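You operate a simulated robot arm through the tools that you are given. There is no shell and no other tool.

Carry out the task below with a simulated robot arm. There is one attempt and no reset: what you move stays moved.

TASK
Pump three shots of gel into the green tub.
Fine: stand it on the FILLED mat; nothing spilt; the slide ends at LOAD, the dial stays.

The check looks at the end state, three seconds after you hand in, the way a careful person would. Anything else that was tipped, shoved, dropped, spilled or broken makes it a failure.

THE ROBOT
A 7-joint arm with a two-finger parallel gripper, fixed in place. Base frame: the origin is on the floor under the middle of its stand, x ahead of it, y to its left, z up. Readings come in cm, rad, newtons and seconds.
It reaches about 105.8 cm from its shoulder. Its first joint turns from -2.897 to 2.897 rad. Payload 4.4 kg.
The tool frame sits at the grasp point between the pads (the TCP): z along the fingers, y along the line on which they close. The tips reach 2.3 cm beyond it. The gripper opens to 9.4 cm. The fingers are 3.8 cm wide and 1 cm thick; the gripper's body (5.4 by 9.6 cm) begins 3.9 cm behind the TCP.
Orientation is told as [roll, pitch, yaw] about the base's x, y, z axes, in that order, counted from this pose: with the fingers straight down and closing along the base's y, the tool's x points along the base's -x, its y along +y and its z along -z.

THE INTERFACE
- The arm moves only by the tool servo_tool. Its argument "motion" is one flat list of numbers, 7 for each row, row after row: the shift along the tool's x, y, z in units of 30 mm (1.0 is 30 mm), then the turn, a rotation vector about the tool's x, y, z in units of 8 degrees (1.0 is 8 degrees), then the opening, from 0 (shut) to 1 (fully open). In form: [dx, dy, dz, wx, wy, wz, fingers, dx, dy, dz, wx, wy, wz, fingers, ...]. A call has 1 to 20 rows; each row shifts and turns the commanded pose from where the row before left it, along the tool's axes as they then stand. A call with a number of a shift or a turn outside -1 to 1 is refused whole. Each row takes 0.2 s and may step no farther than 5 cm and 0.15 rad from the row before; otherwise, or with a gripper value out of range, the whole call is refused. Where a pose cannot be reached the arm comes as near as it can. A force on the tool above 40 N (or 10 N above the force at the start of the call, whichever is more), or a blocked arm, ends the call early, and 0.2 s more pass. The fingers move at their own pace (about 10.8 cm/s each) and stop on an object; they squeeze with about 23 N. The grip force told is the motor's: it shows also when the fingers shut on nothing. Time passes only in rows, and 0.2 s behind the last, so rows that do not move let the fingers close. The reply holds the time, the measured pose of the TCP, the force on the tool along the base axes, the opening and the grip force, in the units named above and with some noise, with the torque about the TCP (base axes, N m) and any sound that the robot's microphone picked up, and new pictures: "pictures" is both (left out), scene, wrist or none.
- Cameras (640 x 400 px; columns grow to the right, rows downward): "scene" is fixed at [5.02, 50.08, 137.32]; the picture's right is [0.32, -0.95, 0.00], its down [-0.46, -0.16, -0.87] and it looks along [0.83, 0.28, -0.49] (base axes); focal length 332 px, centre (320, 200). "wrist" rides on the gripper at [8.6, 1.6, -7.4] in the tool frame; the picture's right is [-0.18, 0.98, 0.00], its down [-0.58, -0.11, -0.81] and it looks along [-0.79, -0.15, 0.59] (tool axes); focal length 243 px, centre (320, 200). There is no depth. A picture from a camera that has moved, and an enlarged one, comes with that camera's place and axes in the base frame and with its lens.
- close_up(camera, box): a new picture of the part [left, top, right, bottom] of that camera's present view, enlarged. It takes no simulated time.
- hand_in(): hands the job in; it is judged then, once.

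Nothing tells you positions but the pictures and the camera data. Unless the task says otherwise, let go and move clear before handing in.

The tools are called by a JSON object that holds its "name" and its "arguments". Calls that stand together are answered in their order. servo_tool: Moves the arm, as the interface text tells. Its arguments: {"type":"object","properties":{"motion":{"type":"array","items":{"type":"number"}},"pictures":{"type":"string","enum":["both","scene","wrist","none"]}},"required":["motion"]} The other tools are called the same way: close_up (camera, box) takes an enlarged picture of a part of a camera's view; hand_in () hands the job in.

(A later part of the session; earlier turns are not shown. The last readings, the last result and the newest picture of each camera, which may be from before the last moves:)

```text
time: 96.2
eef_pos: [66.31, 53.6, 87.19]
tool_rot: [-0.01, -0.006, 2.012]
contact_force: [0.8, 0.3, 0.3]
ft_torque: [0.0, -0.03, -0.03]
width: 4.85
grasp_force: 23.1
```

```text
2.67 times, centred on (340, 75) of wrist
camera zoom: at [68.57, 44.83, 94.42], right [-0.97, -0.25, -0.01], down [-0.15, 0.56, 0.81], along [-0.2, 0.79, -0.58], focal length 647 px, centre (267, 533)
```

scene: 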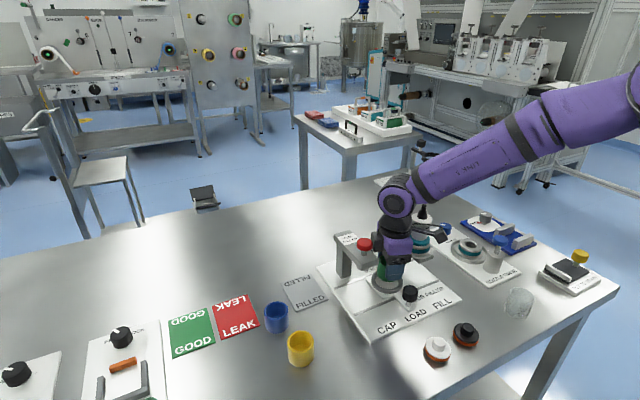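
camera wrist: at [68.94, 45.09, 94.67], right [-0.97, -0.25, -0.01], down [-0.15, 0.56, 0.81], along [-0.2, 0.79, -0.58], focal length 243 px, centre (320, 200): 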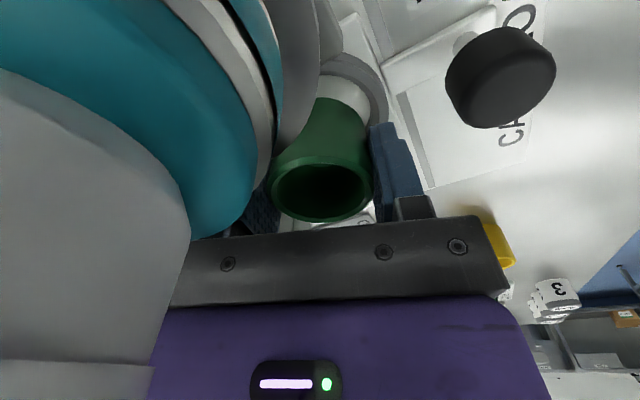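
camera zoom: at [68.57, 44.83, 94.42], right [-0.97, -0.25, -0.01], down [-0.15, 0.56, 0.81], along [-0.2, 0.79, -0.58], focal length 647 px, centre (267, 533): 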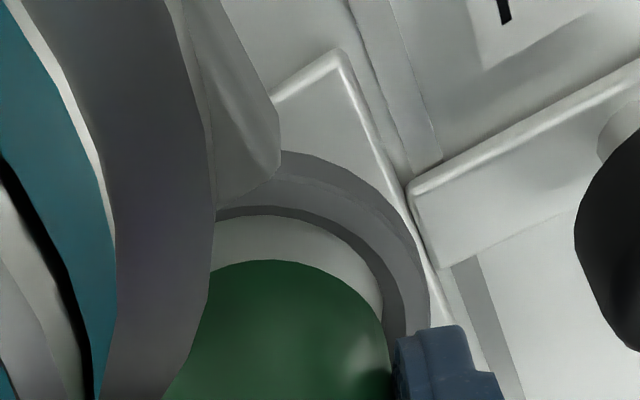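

{"name": "servo_tool", "arguments": {"motion": [0, 0.055, 0, 0, 0, 0, 0.35, 0, 0.055, 0, 0, 0, 0, 0.35, 0, 0, 0, 0, 0, 0, 0.35], "pictures": "none"}}

{"name": "close_up", "arguments": {"camera": "scene", "box": [360, 250, 420, 300]}}

{"name": "close_up", "arguments": {"camera": "wrist", "box": [240, 0, 440, 150]}}

```text
time: 97.0
eef_pos: [66.05, 53.5, 87.02]
tool_rot: [-0.009, -0.008, 2.011]
contact_force: [-0.1, 0.0, -0.5]
ft_torque: [0.0, 0.0, 0.0]
width: 4.87
grasp_force: 22.8
```

```text
8.00 times, centred on (390, 275) of scene
camera zoom: at [5.02, 50.08, 137.32], right [0.32, -0.95, 0.0], down [-0.46, -0.16, -0.87], along [0.83, 0.28, -0.49], focal length 2654 px, centre (-240, -400)
```

zoom: 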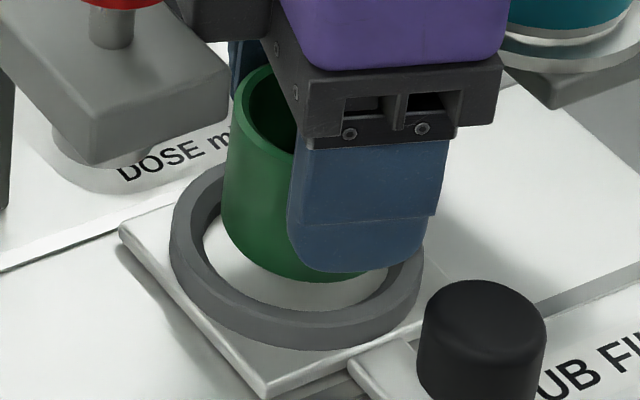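

```text
2.67 times, centred on (340, 75) of wrist
camera zoom: at [68.19, 44.79, 94.46], right [-0.97, -0.25, -0.01], down [-0.15, 0.56, 0.81], along [-0.2, 0.79, -0.58], focal length 647 px, centre (267, 533)
```

zoom: 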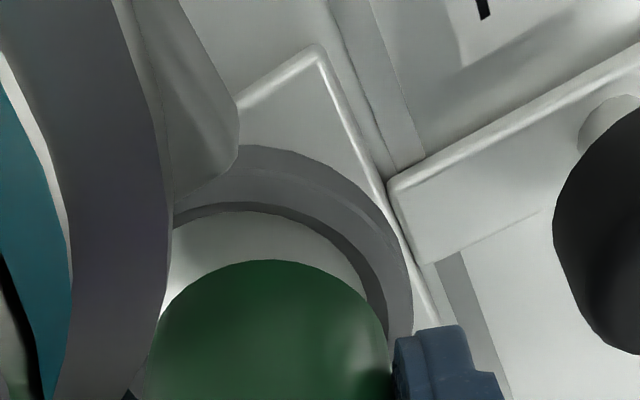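

{"name": "servo_tool", "arguments": {"motion": [0, -0.06, 0, 0, 0, 0, 0.35, 0, -0.06, 0, 0, 0, 0, 0.35, 0, 0, 0, 0, 0, 0, 0.35], "pictures": "none"}}

{"name": "servo_tool", "arguments": {"motion": [0, 0, 0.07, 0, 0, 0, 0.35, 0, 0, 0.07, 0, 0, 0, 0.35, 0, 0, 0, 0, 0, 0, 0.35], "pictures": "both"}}

{"name": "close_up", "arguments": {"camera": "scene", "box": [360, 250, 420, 300]}}

{"name": "close_up", "arguments": {"camera": "wrist", "box": [240, 0, 440, 150]}}

```text
time: 97.8
eef_pos: [66.32, 53.56, 87.09]
tool_rot: [-0.008, -0.008, 2.014]
contact_force: [-0.4, 0.8, -1.3]
ft_torque: [0.0, -0.03, 0.02]
width: 4.85
grasp_force: 23.1
```

```text
time: 98.6
eef_pos: [66.26, 53.65, 86.63]
tool_rot: [-0.009, -0.007, 2.013]
contact_force: [-0.4, -0.2, -0.7]
ft_torque: [0.03, -0.01, 0.02]
width: 4.85
grasp_force: 23.1
camera wrist: at [68.56, 45.0, 93.95], right [-0.97, -0.25, -0.01], down [-0.15, 0.56, 0.81], along [-0.2, 0.79, -0.58], focal length 243 px, centre (320, 200)
```

scene: 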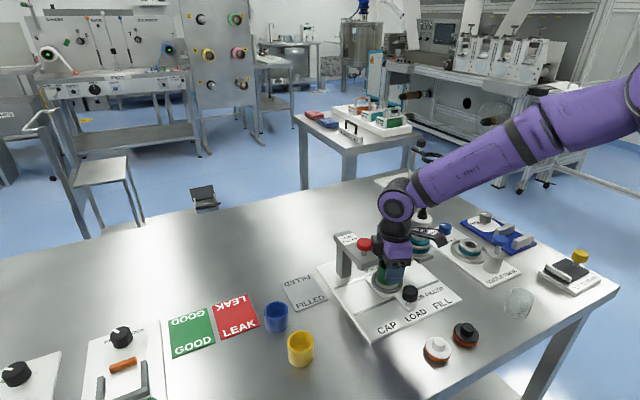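
wrist: 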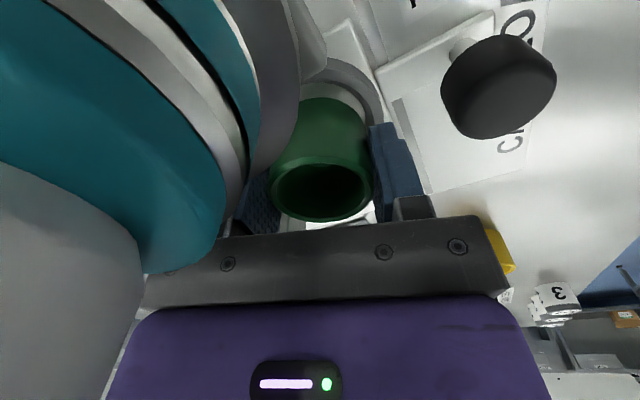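

```text
8.00 times, centred on (390, 275) of scene
camera zoom: at [5.02, 50.08, 137.32], right [0.32, -0.95, 0.0], down [-0.46, -0.16, -0.87], along [0.83, 0.28, -0.49], focal length 2654 px, centre (-240, -400)
```

zoom: 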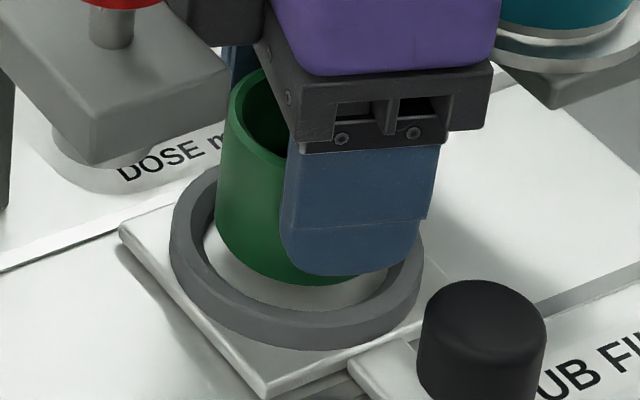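

```text
2.67 times, centred on (340, 75) of wrist
camera zoom: at [68.56, 45.0, 93.95], right [-0.97, -0.25, -0.01], down [-0.15, 0.56, 0.81], along [-0.2, 0.79, -0.58], focal length 647 px, centre (267, 533)
```

zoom: 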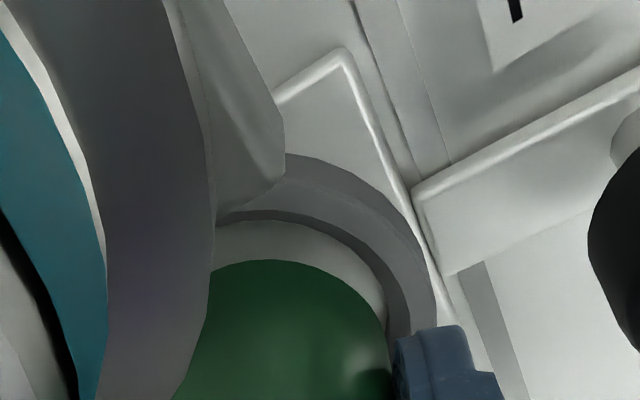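

{"name": "servo_tool", "arguments": {"motion": [0, 0, 0.07, 0, 0, 0, 0.35, 0, 0, 0.07, 0, 0, 0, 0.35, 0, 0, 0, 0, 0, 0, 0.35], "pictures": "none"}}

{"name": "servo_tool", "arguments": {"motion": [0, 0, 0.07, 0, 0, 0, 0.35, 0, 0, 0, 0, 0, 0, 0.35], "pictures": "wrist"}}

{"name": "close_up", "arguments": {"camera": "scene", "box": [360, 250, 420, 300]}}

```text
time: 99.4
eef_pos: [66.28, 53.5, 86.1]
tool_rot: [-0.009, -0.008, 2.012]
contact_force: [0.2, -0.1, 0.2]
ft_torque: [0.0, -0.03, -0.02]
width: 4.85
grasp_force: 22.9
```

```text
time: 100.0
eef_pos: [66.39, 53.61, 85.88]
tool_rot: [-0.008, -0.008, 2.011]
contact_force: [-0.3, 0.2, -0.3]
ft_torque: [0.0, -0.03, -0.02]
width: 4.84
grasp_force: 22.7
camera wrist: at [68.57, 44.92, 93.31], right [-0.97, -0.25, -0.01], down [-0.15, 0.56, 0.81], along [-0.2, 0.79, -0.58], focal length 243 px, centre (320, 200)
```

wrist: 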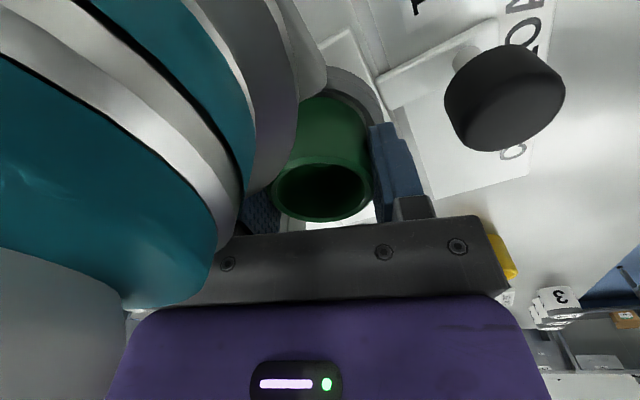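

```text
8.00 times, centred on (390, 275) of scene
camera zoom: at [5.02, 50.08, 137.32], right [0.32, -0.95, 0.0], down [-0.46, -0.16, -0.87], along [0.83, 0.28, -0.49], focal length 2654 px, centre (-240, -400)
```

zoom: 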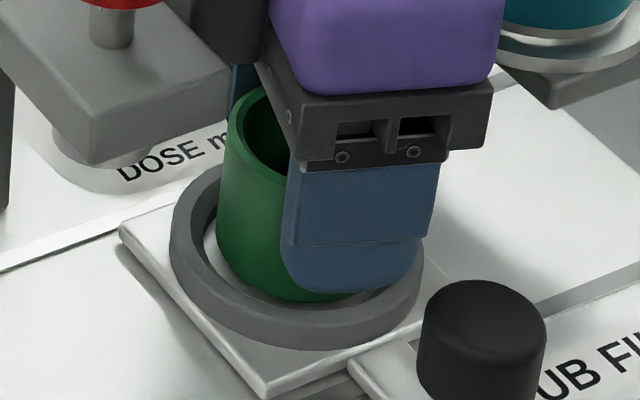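

{"name": "servo_tool", "arguments": {"motion": [0, 0, 0.06, 0, 0, 0, 0.35, 0, 0, 0, 0, 0, 0, 0.35], "pictures": "none"}}

{"name": "servo_tool", "arguments": {"motion": [0, 0, 0.06, 0, 0, 0, 0.35, 0, 0, 0, 0, 0, 0, 0.35], "pictures": "none"}}

{"name": "servo_tool", "arguments": {"motion": [0, 0, 0.05, 0, 0, 0, 0.35, 0, 0, 0, 0, 0, 0, 0.35], "pictures": "wrist"}}

{"name": "close_up", "arguments": {"camera": "scene", "box": [360, 250, 420, 300]}}

```text
time: 100.6
eef_pos: [66.29, 53.59, 85.7]
tool_rot: [-0.008, -0.008, 2.013]
contact_force: [0.1, 0.2, -0.4]
ft_torque: [-0.03, 0.0, -0.01]
width: 4.84
grasp_force: 23.2
```

```text
time: 101.2
eef_pos: [66.22, 53.6, 85.6]
tool_rot: [-0.008, -0.007, 2.012]
contact_force: [-0.6, 0.4, -0.3]
ft_torque: [-0.02, -0.01, 0.02]
width: 4.86
grasp_force: 23.5
```

```text
time: 101.8
eef_pos: [66.25, 53.51, 85.45]
tool_rot: [-0.007, -0.006, 2.012]
contact_force: [0.4, 0.2, 0.3]
ft_torque: [0.02, -0.01, 0.0]
width: 4.85
grasp_force: 23.2
camera wrist: at [68.54, 44.88, 92.79], right [-0.97, -0.25, -0.01], down [-0.15, 0.56, 0.81], along [-0.2, 0.79, -0.58], focal length 243 px, centre (320, 200)
```

wrist: 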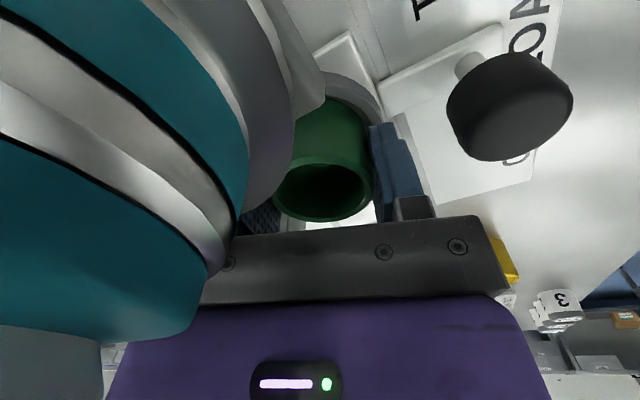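

```text
8.00 times, centred on (390, 275) of scene
camera zoom: at [5.02, 50.08, 137.32], right [0.32, -0.95, 0.0], down [-0.46, -0.16, -0.87], along [0.83, 0.28, -0.49], focal length 2654 px, centre (-240, -400)
```

zoom: 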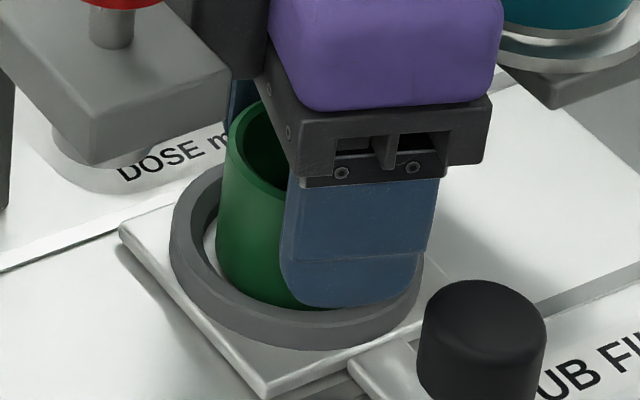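

{"name": "servo_tool", "arguments": {"motion": [0, 0, 0.04, 0, 0, 0, 0.35, 0, 0, 0, 0, 0, 0, 0.35], "pictures": "none"}}

{"name": "servo_tool", "arguments": {"motion": [0, 0, 0.04, 0, 0, 0, 0.35, 0, 0, 0, 0, 0, 0, 0.35], "pictures": "none"}}

{"name": "servo_tool", "arguments": {"motion": [0, 0, 0.04, 0, 0, 0, 0.35, 0, 0, 0, 0, 0, 0, 0.35], "pictures": "none"}}

```text
time: 102.4
eef_pos: [66.25, 53.57, 85.4]
tool_rot: [-0.008, -0.008, 2.013]
contact_force: [0.1, 0.3, -0.7]
ft_torque: [0.01, 0.01, -0.04]
width: 4.85
grasp_force: 22.7
```

```text
time: 103.0
eef_pos: [66.4, 53.63, 85.26]
tool_rot: [-0.009, -0.006, 2.011]
contact_force: [0.5, 0.6, -0.2]
ft_torque: [0.02, -0.02, 0.0]
width: 4.84
grasp_force: 22.7
```

```text
time: 103.6
eef_pos: [66.29, 53.51, 85.32]
tool_rot: [-0.01, -0.007, 2.012]
contact_force: [2.1, 0.7, 7.8]
ft_torque: [-0.13, 0.07, 0.0]
width: 4.86
grasp_force: 23.3
```

Contact with about 8 N centred under the tub: it is seated in the ring. I release and rise straight up.

{"name": "servo_tool", "arguments": {"motion": [0, 0, -0.02, 0, 0, 0, 0.35, 0, 0, 0, 0, 0, 0, 0.6, 0, 0, 0, 0, 0, 0, 0.72, 0, 0, 0, 0, 0, 0, 0.72, 0, 0, -0.3, 0, 0, 0, 0.72, 0, 0, -0.6, 0, 0, 0, 0.72, 0, 0, -0.8, 0, 0, 0, 0.72, 0, 0, -0.9, 0, 0, 0, 0.72, 0, 0, -0.9, 0, 0, 0, 0.72, 0, 0, -0.9, 0, 0, 0, 0.72, 0, 0, -0.9, 0, 0, 0, 0.72, 0, 0, -0.6, 0, 0, 0, 0.72]}}

{"name": "close_up", "arguments": {"camera": "scene", "box": [330, 210, 450, 310]}}

{"name": "close_up", "arguments": {"camera": "scene", "box": [360, 250, 420, 300]}}

```text
time: 106.2
eef_pos: [66.14, 53.48, 103.04]
tool_rot: [-0.009, -0.009, 2.012]
contact_force: [0.7, 0.3, -0.1]
ft_torque: [-0.01, 0.0, 0.01]
width: 6.77
grasp_force: 0.0
camera wrist: at [68.38, 44.74, 110.34], right [-0.97, -0.25, -0.01], down [-0.15, 0.56, 0.81], along [-0.2, 0.79, -0.58], focal length 243 px, centre (320, 200)
```

scene: 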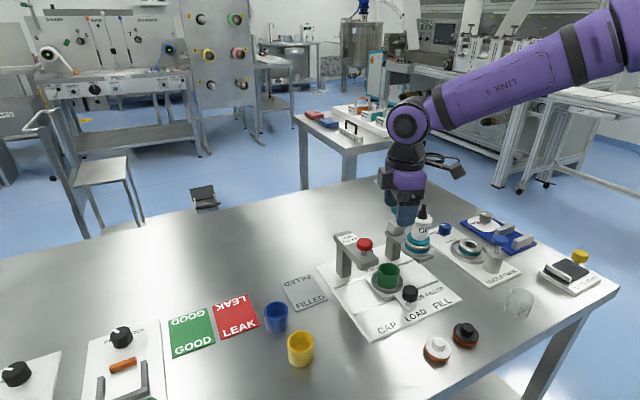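
wrist: 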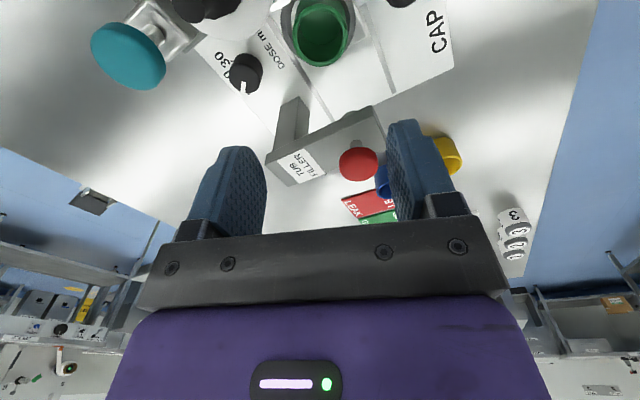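

```text
4.00 times, centred on (390, 260) of scene
camera zoom: at [5.02, 50.08, 137.32], right [0.32, -0.95, 0.0], down [-0.46, -0.16, -0.87], along [0.83, 0.28, -0.49], focal length 1327 px, centre (40, -40)
```

zoom: 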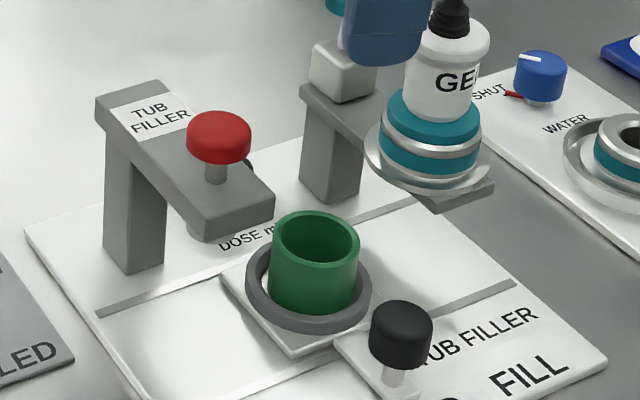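

```text
8.00 times, centred on (390, 275) of scene
camera zoom: at [5.02, 50.08, 137.32], right [0.32, -0.95, 0.0], down [-0.46, -0.16, -0.87], along [0.83, 0.28, -0.49], focal length 2654 px, centre (-240, -400)
```

zoom: 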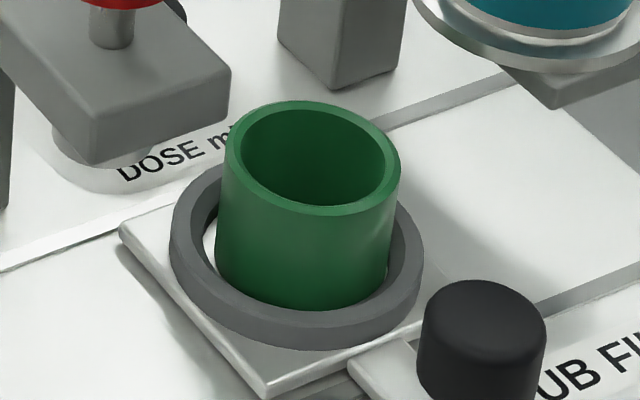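

The tub sits upright in the ring. Next is the slide knob: I turn the tool to yaw 45° so the fingers close along the slide's travel with the camera on my side.

{"name": "servo_tool", "arguments": {"motion": [0, 0, 0, 0, 0, -1, 0.72, 0, 0, 0, 0, 0, -1, 0.72, 0, 0, 0, 0, 0, -1, 0.72, 0, 0, 0, 0, 0, -1, 0.72, 0, 0, 0, 0, 0, -1, 0.72, 0, 0, 0, 0, 0, -1, 0.72, 0, 0, 0, 0, 0, -1, 0.72, 0, 0, 0, 0, 0, -1, 0.72, 0, 0, 0, 0, 0, -1, 0.72, 0, 0, 0, 0, 0, -1, 0.72, 0, 0, 0, 0, 0, -1, 0.72, 0, 0, 0, 0, 0, -1, 0.72, 0, 0, 0, 0, 0, -1, 0.72, 0, 0, 0, 0, 0, -1, 0.72, 0, 0, 0, 0, 0, -1, 0.72, 0, 0, 0, 0, 0, -1, 0.72, 0, 0, 0, 0, 0, -1, 0.72, 0, 0, 0, 0, 0, -1, 0.72], "pictures": "none"}}

{"name": "servo_tool", "arguments": {"motion": [0, 0, 0, 0, 0, -1, 0.72, 0, 0, 0, 0, 0, -1, 0.72, 0, 0, 0, 0, 0, -1, 0.72, 0, 0, 0, 0, 0, -1, 0.72, 0, 0, 0, 0, 0, -1, 0.72, 0, 0, 0, 0, 0, -1, 0.72, 0, 0, 0, 0, 0, -1, 0.72, 0, 0, 0, 0, 0, -1, 0.72, 0, 0, 0, 0, 0, -1, 0.72, 0, 0, 0, 0, 0, -1, 0.72, 0, 0, 0, 0, 0, -1, 0.72, 0, 0, 0, 0, 0, -1, 0.72, 0, 0, 0, 0, 0, -1, 0.72, 0, 0, 0, 0, 0, -1, 0.72, 0, 0, 0, 0, 0, -1, 0.72, 0, 0, 0, 0, 0, -1, 0.72, 0, 0, 0, 0, 0, -1, 0.72, 0, 0, 0, 0, 0, -1, 0.72, 0, 0, 0, 0, 0, -0.2, 0.72], "pictures": "none"}}

```text
time: 110.0
eef_pos: [66.19, 53.5, 102.78]
tool_rot: [0.003, 0.011, -1.754]
contact_force: [0.1, 0.1, -0.5]
ft_torque: [-0.02, 0.01, -0.01]
width: 6.76
grasp_force: 0.1
```

```text
time: 114.0
eef_pos: [66.15, 53.37, 102.87]
tool_rot: [0.003, -0.011, 0.787]
contact_force: [0.1, 0.0, 0.6]
ft_torque: [-0.02, -0.04, -0.02]
width: 6.76
grasp_force: 0.1
```

{"name": "servo_tool", "arguments": {"motion": [0.815, -0.005, 0, 0, 0, 0, 0.72, 0.815, -0.005, 0, 0, 0, 0, 0.72, 0.815, -0.005, 0, 0, 0, 0, 0.72, 0, 0, 0.8, 0, 0, 0, 0.72, 0, 0, 0.8, 0, 0, 0, 0.72, 0, 0, 0.8, 0, 0, 0, 0.72, 0, 0, 0, 0, 0, 0, 0.72]}}

{"name": "close_up", "arguments": {"camera": "wrist", "box": [200, 20, 440, 240]}}

{"name": "close_up", "arguments": {"camera": "scene", "box": [350, 230, 470, 330]}}

```text
time: 115.6
eef_pos: [60.79, 48.47, 95.9]
tool_rot: [0.003, -0.012, 0.784]
contact_force: [0.5, -0.9, -0.4]
ft_torque: [0.03, -0.04, -0.01]
width: 6.77
grasp_force: 0.0
camera wrist: at [53.64, 43.39, 103.14], right [-0.56, 0.83, 0.01], down [0.48, 0.33, 0.81], along [0.67, 0.46, -0.58], focal length 243 px, centre (320, 200)
```

scene: 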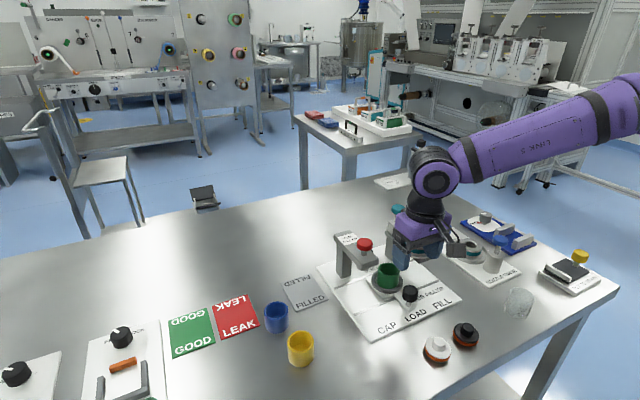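
wrist: 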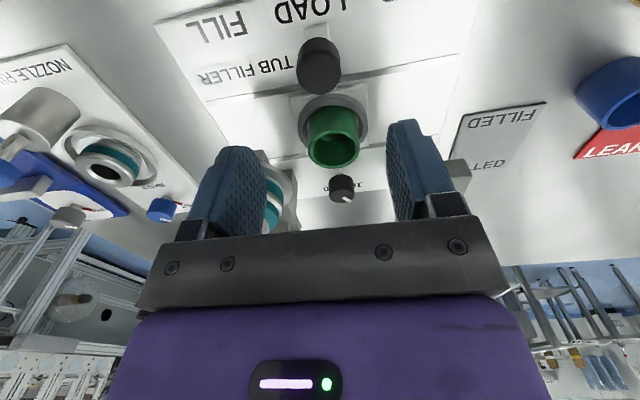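

```text
1.82 times, centred on (320, 130) of wrist
camera zoom: at [53.64, 43.39, 103.14], right [-0.56, 0.83, 0.01], down [0.48, 0.33, 0.81], along [0.67, 0.46, -0.58], focal length 441 px, centre (320, 327)
```

zoom: 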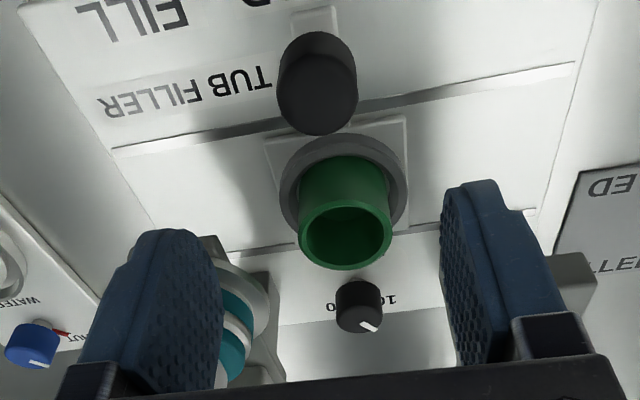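

```text
4.00 times, centred on (410, 280) of scene
camera zoom: at [5.02, 50.08, 137.32], right [0.32, -0.95, 0.0], down [-0.46, -0.16, -0.87], along [0.83, 0.28, -0.49], focal length 1327 px, centre (-40, -120)
```

zoom: 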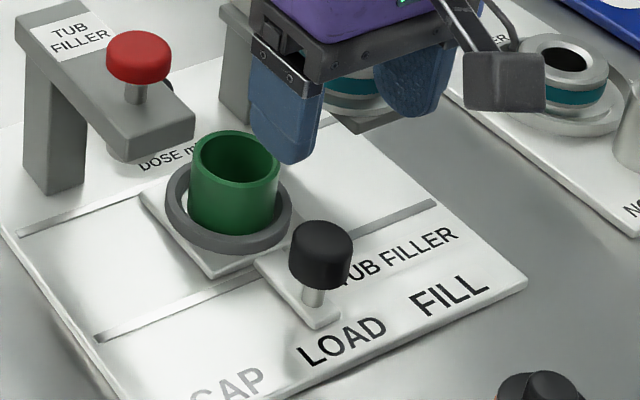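

{"name": "servo_tool", "arguments": {"motion": [0, -0.1, 0.6, 0, 0, 0, 0.72, 0, 0, 0.8, 0, 0, 0, 0.72, 0, 0, 0.8, 0, 0, 0, 0.72, 0, 0, 0.6, 0, 0, 0, 0.72, 0, 0, 0.3, 0, 0, 0, 0.72, 0, 0, 0, 0, 0, 0, 0.72]}}

{"name": "close_up", "arguments": {"camera": "scene", "box": [350, 230, 470, 330]}}

{"name": "close_up", "arguments": {"camera": "wrist", "box": [200, 60, 440, 240]}}

```text
time: 117.0
eef_pos: [61.16, 48.21, 86.25]
tool_rot: [0.004, -0.012, 0.784]
contact_force: [-0.2, -0.5, 0.3]
ft_torque: [-0.02, -0.02, 0.01]
width: 6.78
grasp_force: 0.0
camera wrist: at [53.92, 43.02, 93.54], right [-0.56, 0.83, 0.01], down [0.48, 0.33, 0.81], along [0.67, 0.46, -0.58], focal length 243 px, centre (320, 200)
```

scene: 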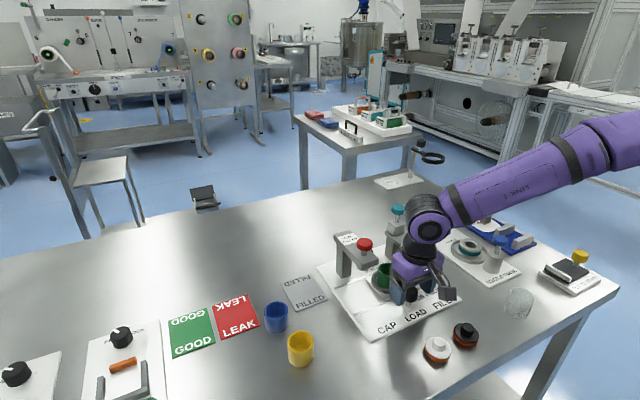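
wrist: 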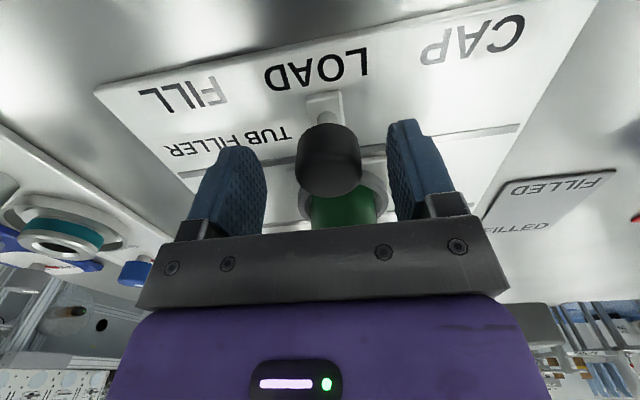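

```text
4.00 times, centred on (410, 280) of scene
camera zoom: at [5.02, 50.08, 137.32], right [0.32, -0.95, 0.0], down [-0.46, -0.16, -0.87], along [0.83, 0.28, -0.49], focal length 1327 px, centre (-40, -120)
```

zoom: 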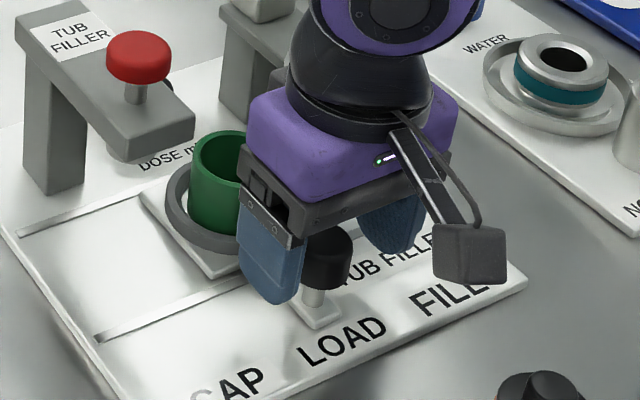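

```text
2.22 times, centred on (320, 150) of wrist
camera zoom: at [53.92, 43.02, 93.54], right [-0.56, 0.83, 0.01], down [0.48, 0.33, 0.81], along [0.67, 0.46, -0.58], focal length 539 px, centre (320, 311)
```

zoom: 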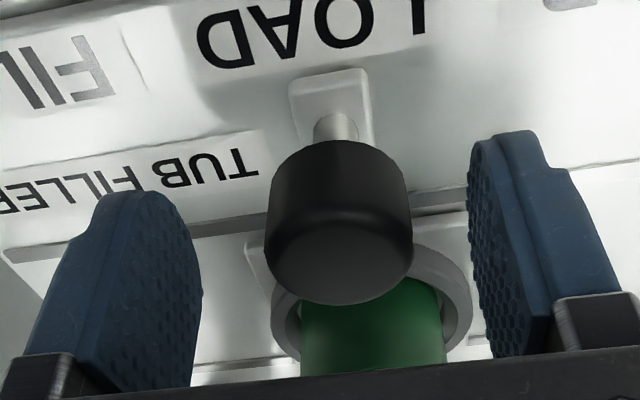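

The knob is centred between the fingers. I close on it and start sliding toward FILL, watching the force.

{"name": "servo_tool", "arguments": {"motion": [0, 0, 0, 0, 0, 0, 0.4, 0, 0, 0, 0, 0, 0, 0.25, 0, 0, 0, 0, 0, 0, 0.25, 0, 0, 0, 0, 0, 0, 0.25], "pictures": "none"}}

{"name": "servo_tool", "arguments": {"motion": [0, -0.1, 0, 0, 0, 0, 0.25, 0, -0.15, 0, 0, 0, 0, 0.25, 0, -0.15, 0, 0, 0, 0, 0.25, 0, -0.1, 0, 0, 0, 0, 0.25, 0, 0, 0, 0, 0, 0, 0.25]}}

{"name": "close_up", "arguments": {"camera": "scene", "box": [350, 230, 470, 330]}}

```text
time: 118.0
eef_pos: [61.19, 48.16, 86.3]
tool_rot: [0.003, -0.011, 0.785]
contact_force: [-1.3, 0.6, -1.3]
ft_torque: [-0.27, -0.47, 0.14]
width: 3.17
grasp_force: 44.8
```

```text
time: 119.2
eef_pos: [62.27, 46.97, 86.25]
tool_rot: [0.003, -0.009, 0.785]
contact_force: [-13.2, -10.8, -2.1]
ft_torque: [-1.02, 0.46, -0.06]
width: 3.15
grasp_force: 45.4
camera wrist: at [55.0, 41.96, 93.56], right [-0.56, 0.83, 0.0], down [0.48, 0.33, 0.81], along [0.67, 0.46, -0.58], focal length 243 px, centre (320, 200)
```

scene: 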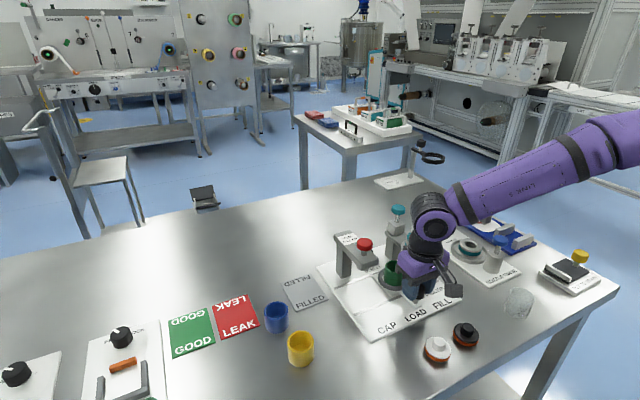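
wrist: 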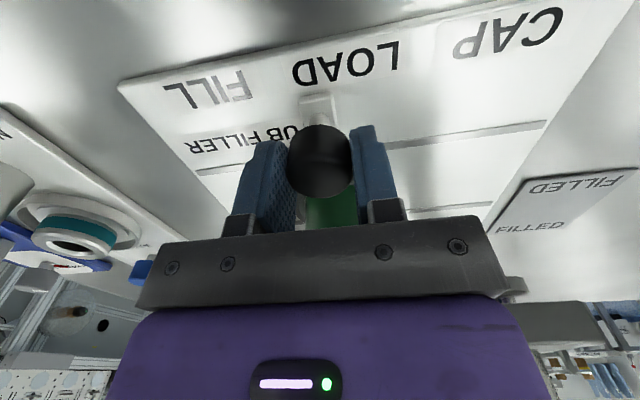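

```text
4.00 times, centred on (410, 280) of scene
camera zoom: at [5.02, 50.08, 137.32], right [0.32, -0.95, 0.0], down [-0.46, -0.16, -0.87], along [0.83, 0.28, -0.49], focal length 1327 px, centre (-40, -120)
```

zoom: 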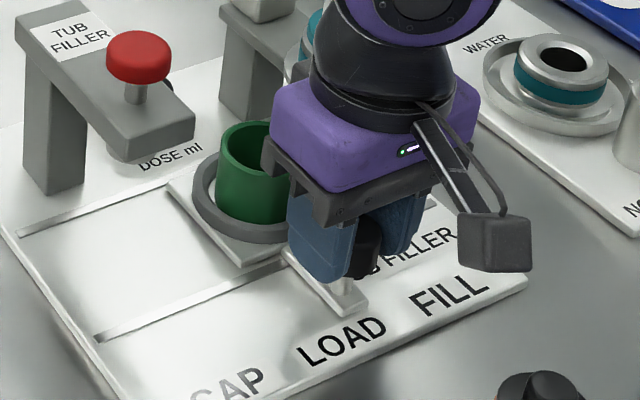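

{"name": "servo_tool", "arguments": {"motion": [0.03, -0.15, 0, 0, 0, 0, 0.25, 0.01, -0.2, 0, 0, 0, 0, 0.25, 0.01, -0.2, 0, 0, 0, 0, 0.25, 0.01, -0.2, 0, 0, 0, 0, 0.25, 0.01, -0.2, 0, 0, 0, 0, 0.25, 0.01, -0.1, 0, 0, 0, 0, 0.25, 0, 0, 0, 0, 0, 0, 0.25]}}

{"name": "close_up", "arguments": {"camera": "scene", "box": [350, 230, 470, 330]}}

```text
time: 120.8
eef_pos: [64.52, 44.77, 86.31]
tool_rot: [0.002, -0.013, 0.783]
contact_force: [11.9, 12.6, -30.9]
ft_torque: [-0.01, -0.58, 0.01]
width: 3.19
grasp_force: 45.1
camera wrist: at [57.27, 39.65, 93.58], right [-0.56, 0.83, 0.01], down [0.48, 0.32, 0.81], along [0.67, 0.46, -0.58], focal length 243 px, centre (320, 200)
```

scene: 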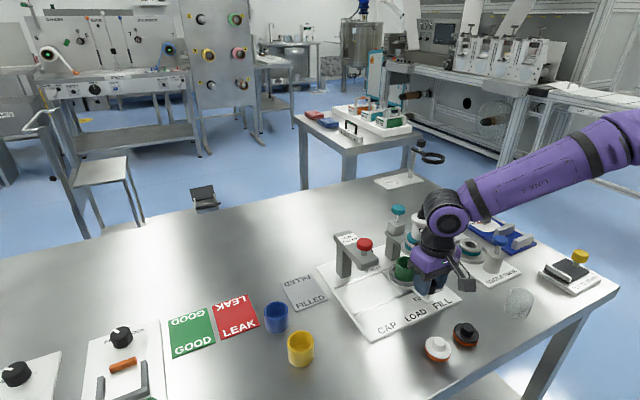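
wrist: 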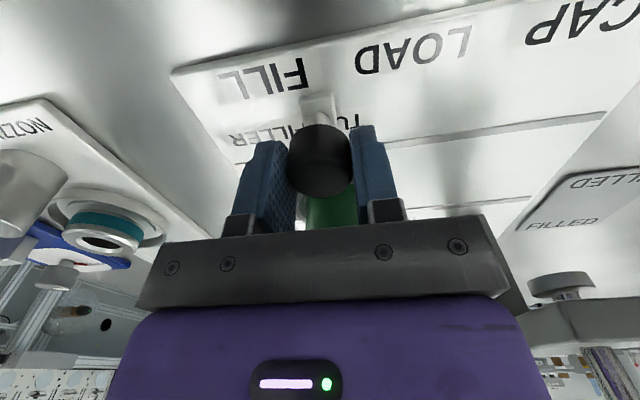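

```text
4.00 times, centred on (410, 280) of scene
camera zoom: at [5.02, 50.08, 137.32], right [0.32, -0.95, 0.0], down [-0.46, -0.16, -0.87], along [0.83, 0.28, -0.49], focal length 1327 px, centre (-40, -120)
```

zoom: 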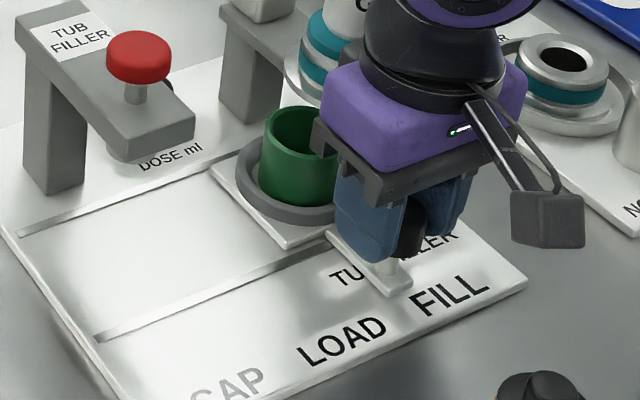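

{"name": "servo_tool", "arguments": {"motion": [0, 0, 0, 0, 0, 0, 0.39, 0, 0, 0, 0, 0, 0, 0.39], "pictures": "none"}}

{"name": "servo_tool", "arguments": {"motion": [0, -0.1, 0, 0, 0, 0, 0.39, 0, -0.15, 0, 0, 0, 0, 0.39, 0, -0.15, 0, 0, 0, 0, 0.39, 0, -0.15, 0, 0, 0, 0, 0.39, 0, -0.1, 0, 0, 0, 0, 0.39, 0, 0, 0, 0, 0, 0, 0.39]}}

{"name": "close_up", "arguments": {"camera": "scene", "box": [350, 230, 470, 330]}}

```text
time: 121.4
eef_pos: [64.25, 44.62, 86.49]
tool_rot: [0.003, -0.013, 0.785]
contact_force: [0.0, -0.6, 0.6]
ft_torque: [-0.02, -0.01, 0.03]
width: 3.65
grasp_force: 0.1
```

```text
time: 122.8
eef_pos: [65.85, 43.4, 86.41]
tool_rot: [0.005, -0.009, 0.784]
contact_force: [-0.3, 0.9, -0.4]
ft_torque: [-0.02, 0.01, 0.01]
width: 3.73
grasp_force: 0.5
camera wrist: at [58.56, 38.24, 93.72], right [-0.56, 0.83, 0.01], down [0.48, 0.33, 0.81], along [0.67, 0.46, -0.58], focal length 243 px, centre (320, 200)
```

scene: 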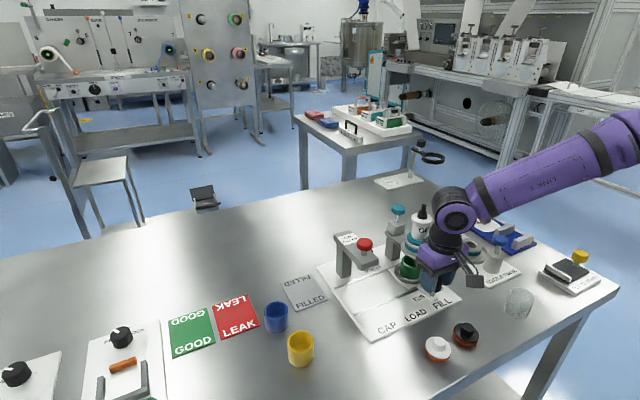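
wrist: 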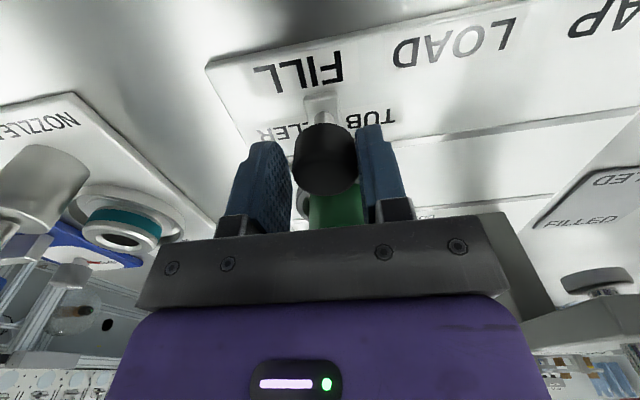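

```text
4.00 times, centred on (410, 280) of scene
camera zoom: at [5.02, 50.08, 137.32], right [0.32, -0.95, 0.0], down [-0.46, -0.16, -0.87], along [0.83, 0.28, -0.49], focal length 1327 px, centre (-40, -120)
```

zoom: 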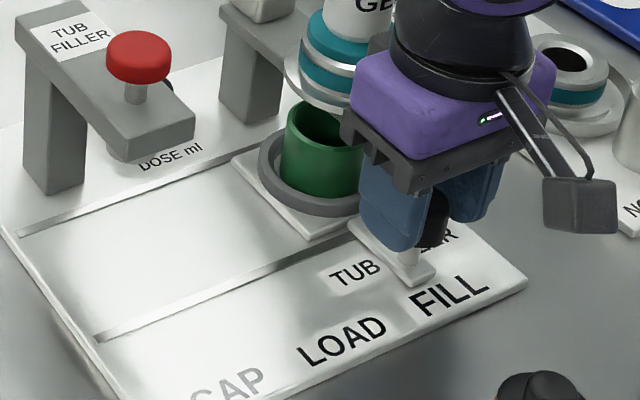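

{"name": "servo_tool", "arguments": {"motion": [0, -0.1, 0, 0, 0, 0, 0.39, 0, -0.1, 0, 0, 0, 0, 0.39, 0, -0.1, 0, 0, 0, 0, 0.39, 0, 0, 0, 0, 0, 0, 0.39], "pictures": "none"}}

{"name": "servo_tool", "arguments": {"motion": [0, -0.05, 0, 0, 0, 0, 0.39, 0, -0.05, 0, 0, 0, 0, 0.39, 0, 0, 0, 0, 0, 0, 0.39], "pictures": "both"}}

{"name": "close_up", "arguments": {"camera": "scene", "box": [350, 230, 470, 330]}}

```text
time: 123.8
eef_pos: [66.44, 42.79, 86.33]
tool_rot: [0.003, -0.01, 0.784]
contact_force: [0.1, 0.0, -0.8]
ft_torque: [-0.03, -0.03, 0.03]
width: 3.67
grasp_force: 0.1
```

```text
time: 124.6
eef_pos: [66.54, 42.49, 86.27]
tool_rot: [0.005, -0.012, 0.786]
contact_force: [-5.1, 5.8, -4.0]
ft_torque: [-0.01, -0.01, 0.0]
width: 4.06
grasp_force: 4.1
camera wrist: at [59.29, 37.49, 93.68], right [-0.56, 0.83, 0.01], down [0.48, 0.33, 0.81], along [0.67, 0.46, -0.58], focal length 243 px, centre (320, 200)
```

scene: 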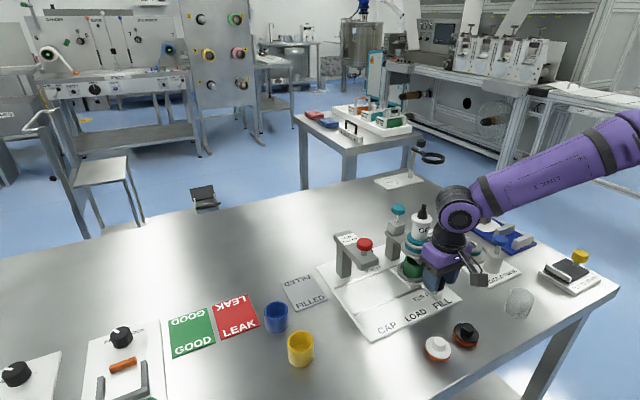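
wrist: 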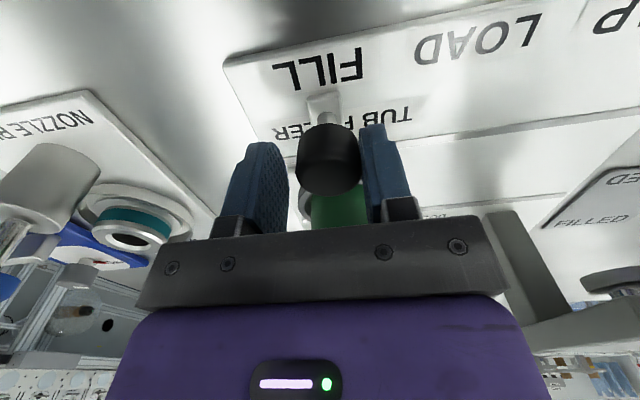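

```text
4.00 times, centred on (410, 280) of scene
camera zoom: at [5.02, 50.08, 137.32], right [0.32, -0.95, 0.0], down [-0.46, -0.16, -0.87], along [0.83, 0.28, -0.49], focal length 1327 px, centre (-40, -120)
```

zoom: 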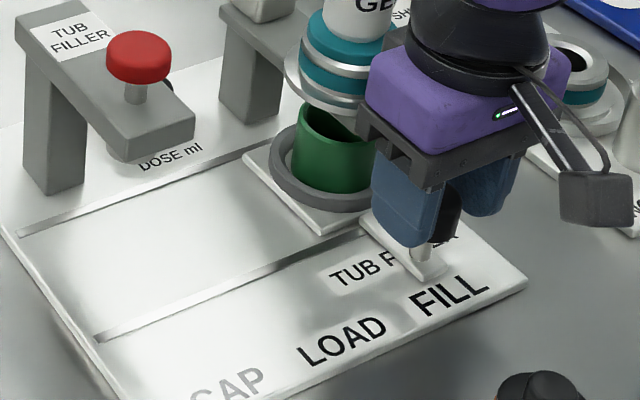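

The slide has reached its end stop at FILL, with the tub under the nozzle. I release the knob, rise, and go over the teal pump.

{"name": "servo_tool", "arguments": {"motion": [0, 0.08, 0, 0, 0, 0, 0.5, 0, 0.04, 0, 0, 0, 0, 0.72, 0, 0, 0, 0, 0, 0, 0.72, 0, 0, -0.5, 0, 0, 0, 0.72, 0, 0, -0.9, 0, 0, 0, 0.72, 0, 0, -0.9, 0, 0, 0, 0.72, 0, 0, -0.9, 0, 0, 0, 0.72, 0, 0, -0.9, 0, 0, 0, 0.72, 0, 0, -0.9, 0, 0, 0, 0.72, 0, 0, -0.9, 0, 0, 0, 0.72, 0, 0, 0, 0, 0, 0, 0.72]}}

{"name": "close_up", "arguments": {"camera": "scene", "box": [350, 200, 470, 320]}}

{"name": "close_up", "arguments": {"camera": "wrist", "box": [180, 20, 480, 240]}}

```text
time: 127.0
eef_pos: [66.18, 42.56, 104.11]
tool_rot: [0.003, -0.009, 0.783]
contact_force: [-0.1, -0.6, 0.0]
ft_torque: [-0.02, 0.0, -0.01]
width: 6.78
grasp_force: 0.1
camera wrist: at [59.04, 37.46, 111.35], right [-0.56, 0.83, 0.01], down [0.48, 0.33, 0.81], along [0.67, 0.46, -0.58], focal length 243 px, centre (320, 200)
```

scene: 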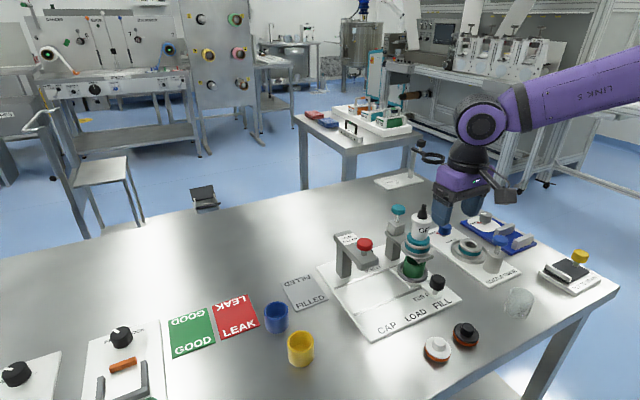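
wrist: 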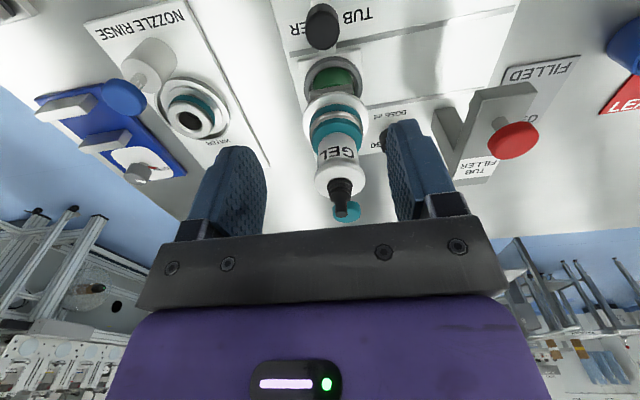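

```text
3.33 times, centred on (410, 260) of scene
camera zoom: at [5.02, 50.08, 137.32], right [0.32, -0.95, 0.0], down [-0.46, -0.16, -0.87], along [0.83, 0.28, -0.49], focal length 1106 px, centre (20, 0)
```

zoom: 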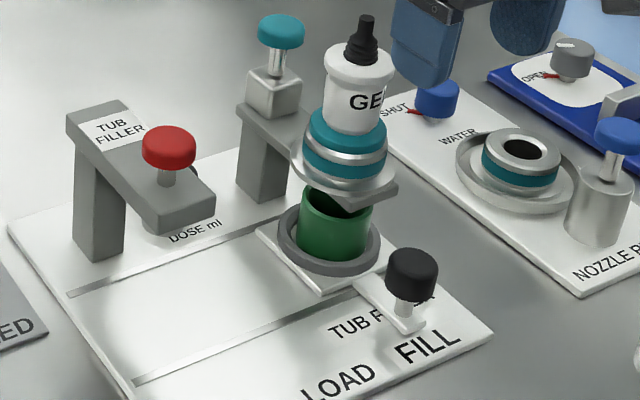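

```text
1.82 times, centred on (330, 130) of wrist
camera zoom: at [59.04, 37.46, 111.35], right [-0.56, 0.83, 0.01], down [0.48, 0.33, 0.81], along [0.67, 0.46, -0.58], focal length 441 px, centre (302, 327)
```

zoom: 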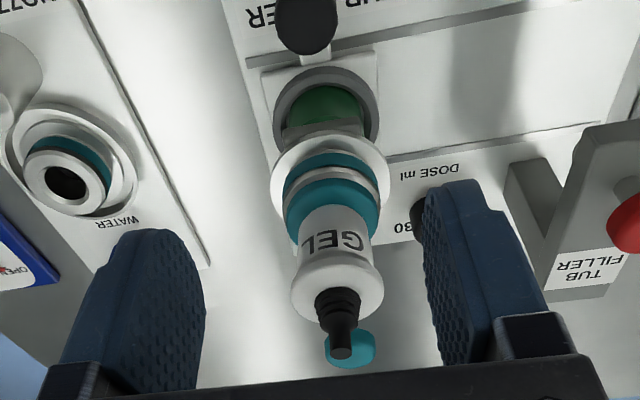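

{"name": "servo_tool", "arguments": {"motion": [0, 0, -0.7, 0, 0, 0, 0.3, 0, 0, -0.7, 0, 0, 0, 0.0, -0.867, 0.011, 0, 0, 0, 0, 0.0, -0.867, 0.011, 0, 0, 0, 0, 0.0, -0.867, 0.011, 0, 0, 0, 0, 0.0, -0.867, 0.011, 0, 0, 0, 0, 0.0, -0.867, 0.011, 0, 0, 0, 0, 0.0, -0.867, 0.011, 0, 0, 0, 0, 0.0, 0, 0, 0, 0, 0, 0, 0.0]}}

{"name": "close_up", "arguments": {"camera": "scene", "box": [350, 170, 470, 290]}}

{"name": "close_up", "arguments": {"camera": "wrist", "box": [180, 0, 480, 240]}}

```text
time: 129.0
eef_pos: [77.39, 53.63, 108.3]
tool_rot: [0.004, -0.01, 0.785]
contact_force: [-0.7, 0.1, 0.3]
ft_torque: [0.02, -0.01, 0.0]
width: 0.0
grasp_force: 22.5
camera wrist: at [70.13, 48.46, 115.64], right [-0.56, 0.83, 0.01], down [0.48, 0.33, 0.81], along [0.67, 0.46, -0.58], focal length 243 px, centre (320, 200)
```

scene: 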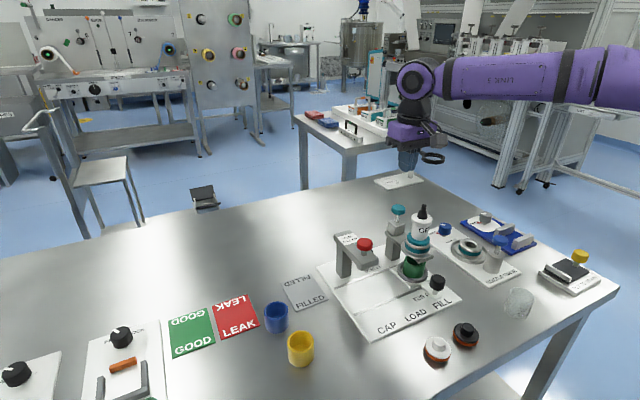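
wrist: 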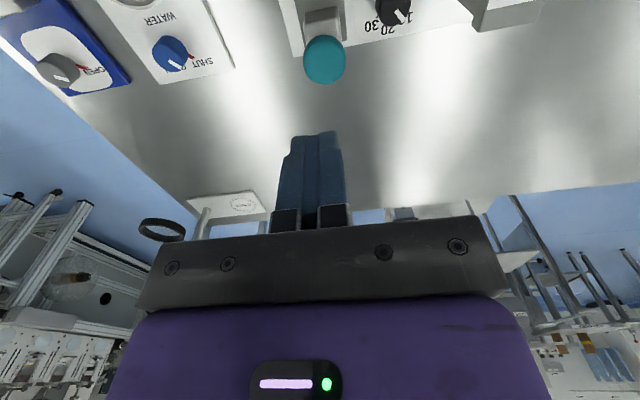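

```text
3.33 times, centred on (410, 230) of scene
camera zoom: at [5.02, 50.08, 137.32], right [0.32, -0.95, 0.0], down [-0.46, -0.16, -0.87], along [0.83, 0.28, -0.49], focal length 1106 px, centre (20, 100)
```

zoom: 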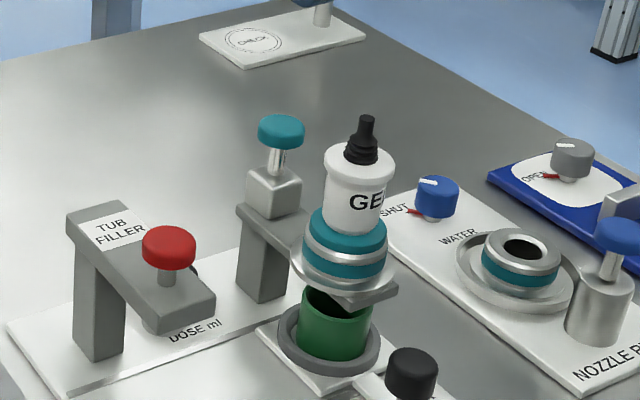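

```text
1.67 times, centred on (330, 120) of wrist
camera zoom: at [70.13, 48.46, 115.64], right [-0.56, 0.83, 0.01], down [0.48, 0.33, 0.81], along [0.67, 0.46, -0.58], focal length 404 px, centre (303, 333)
```

zoom: 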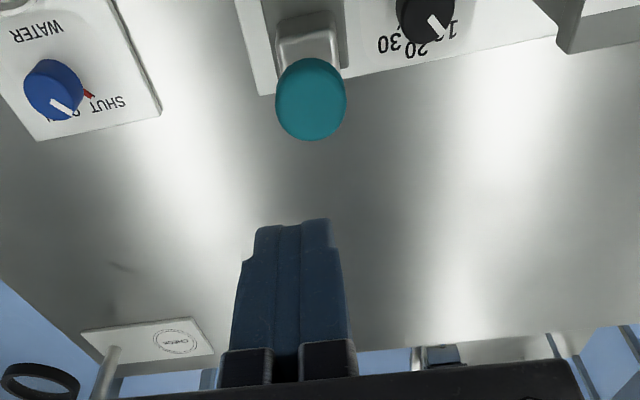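

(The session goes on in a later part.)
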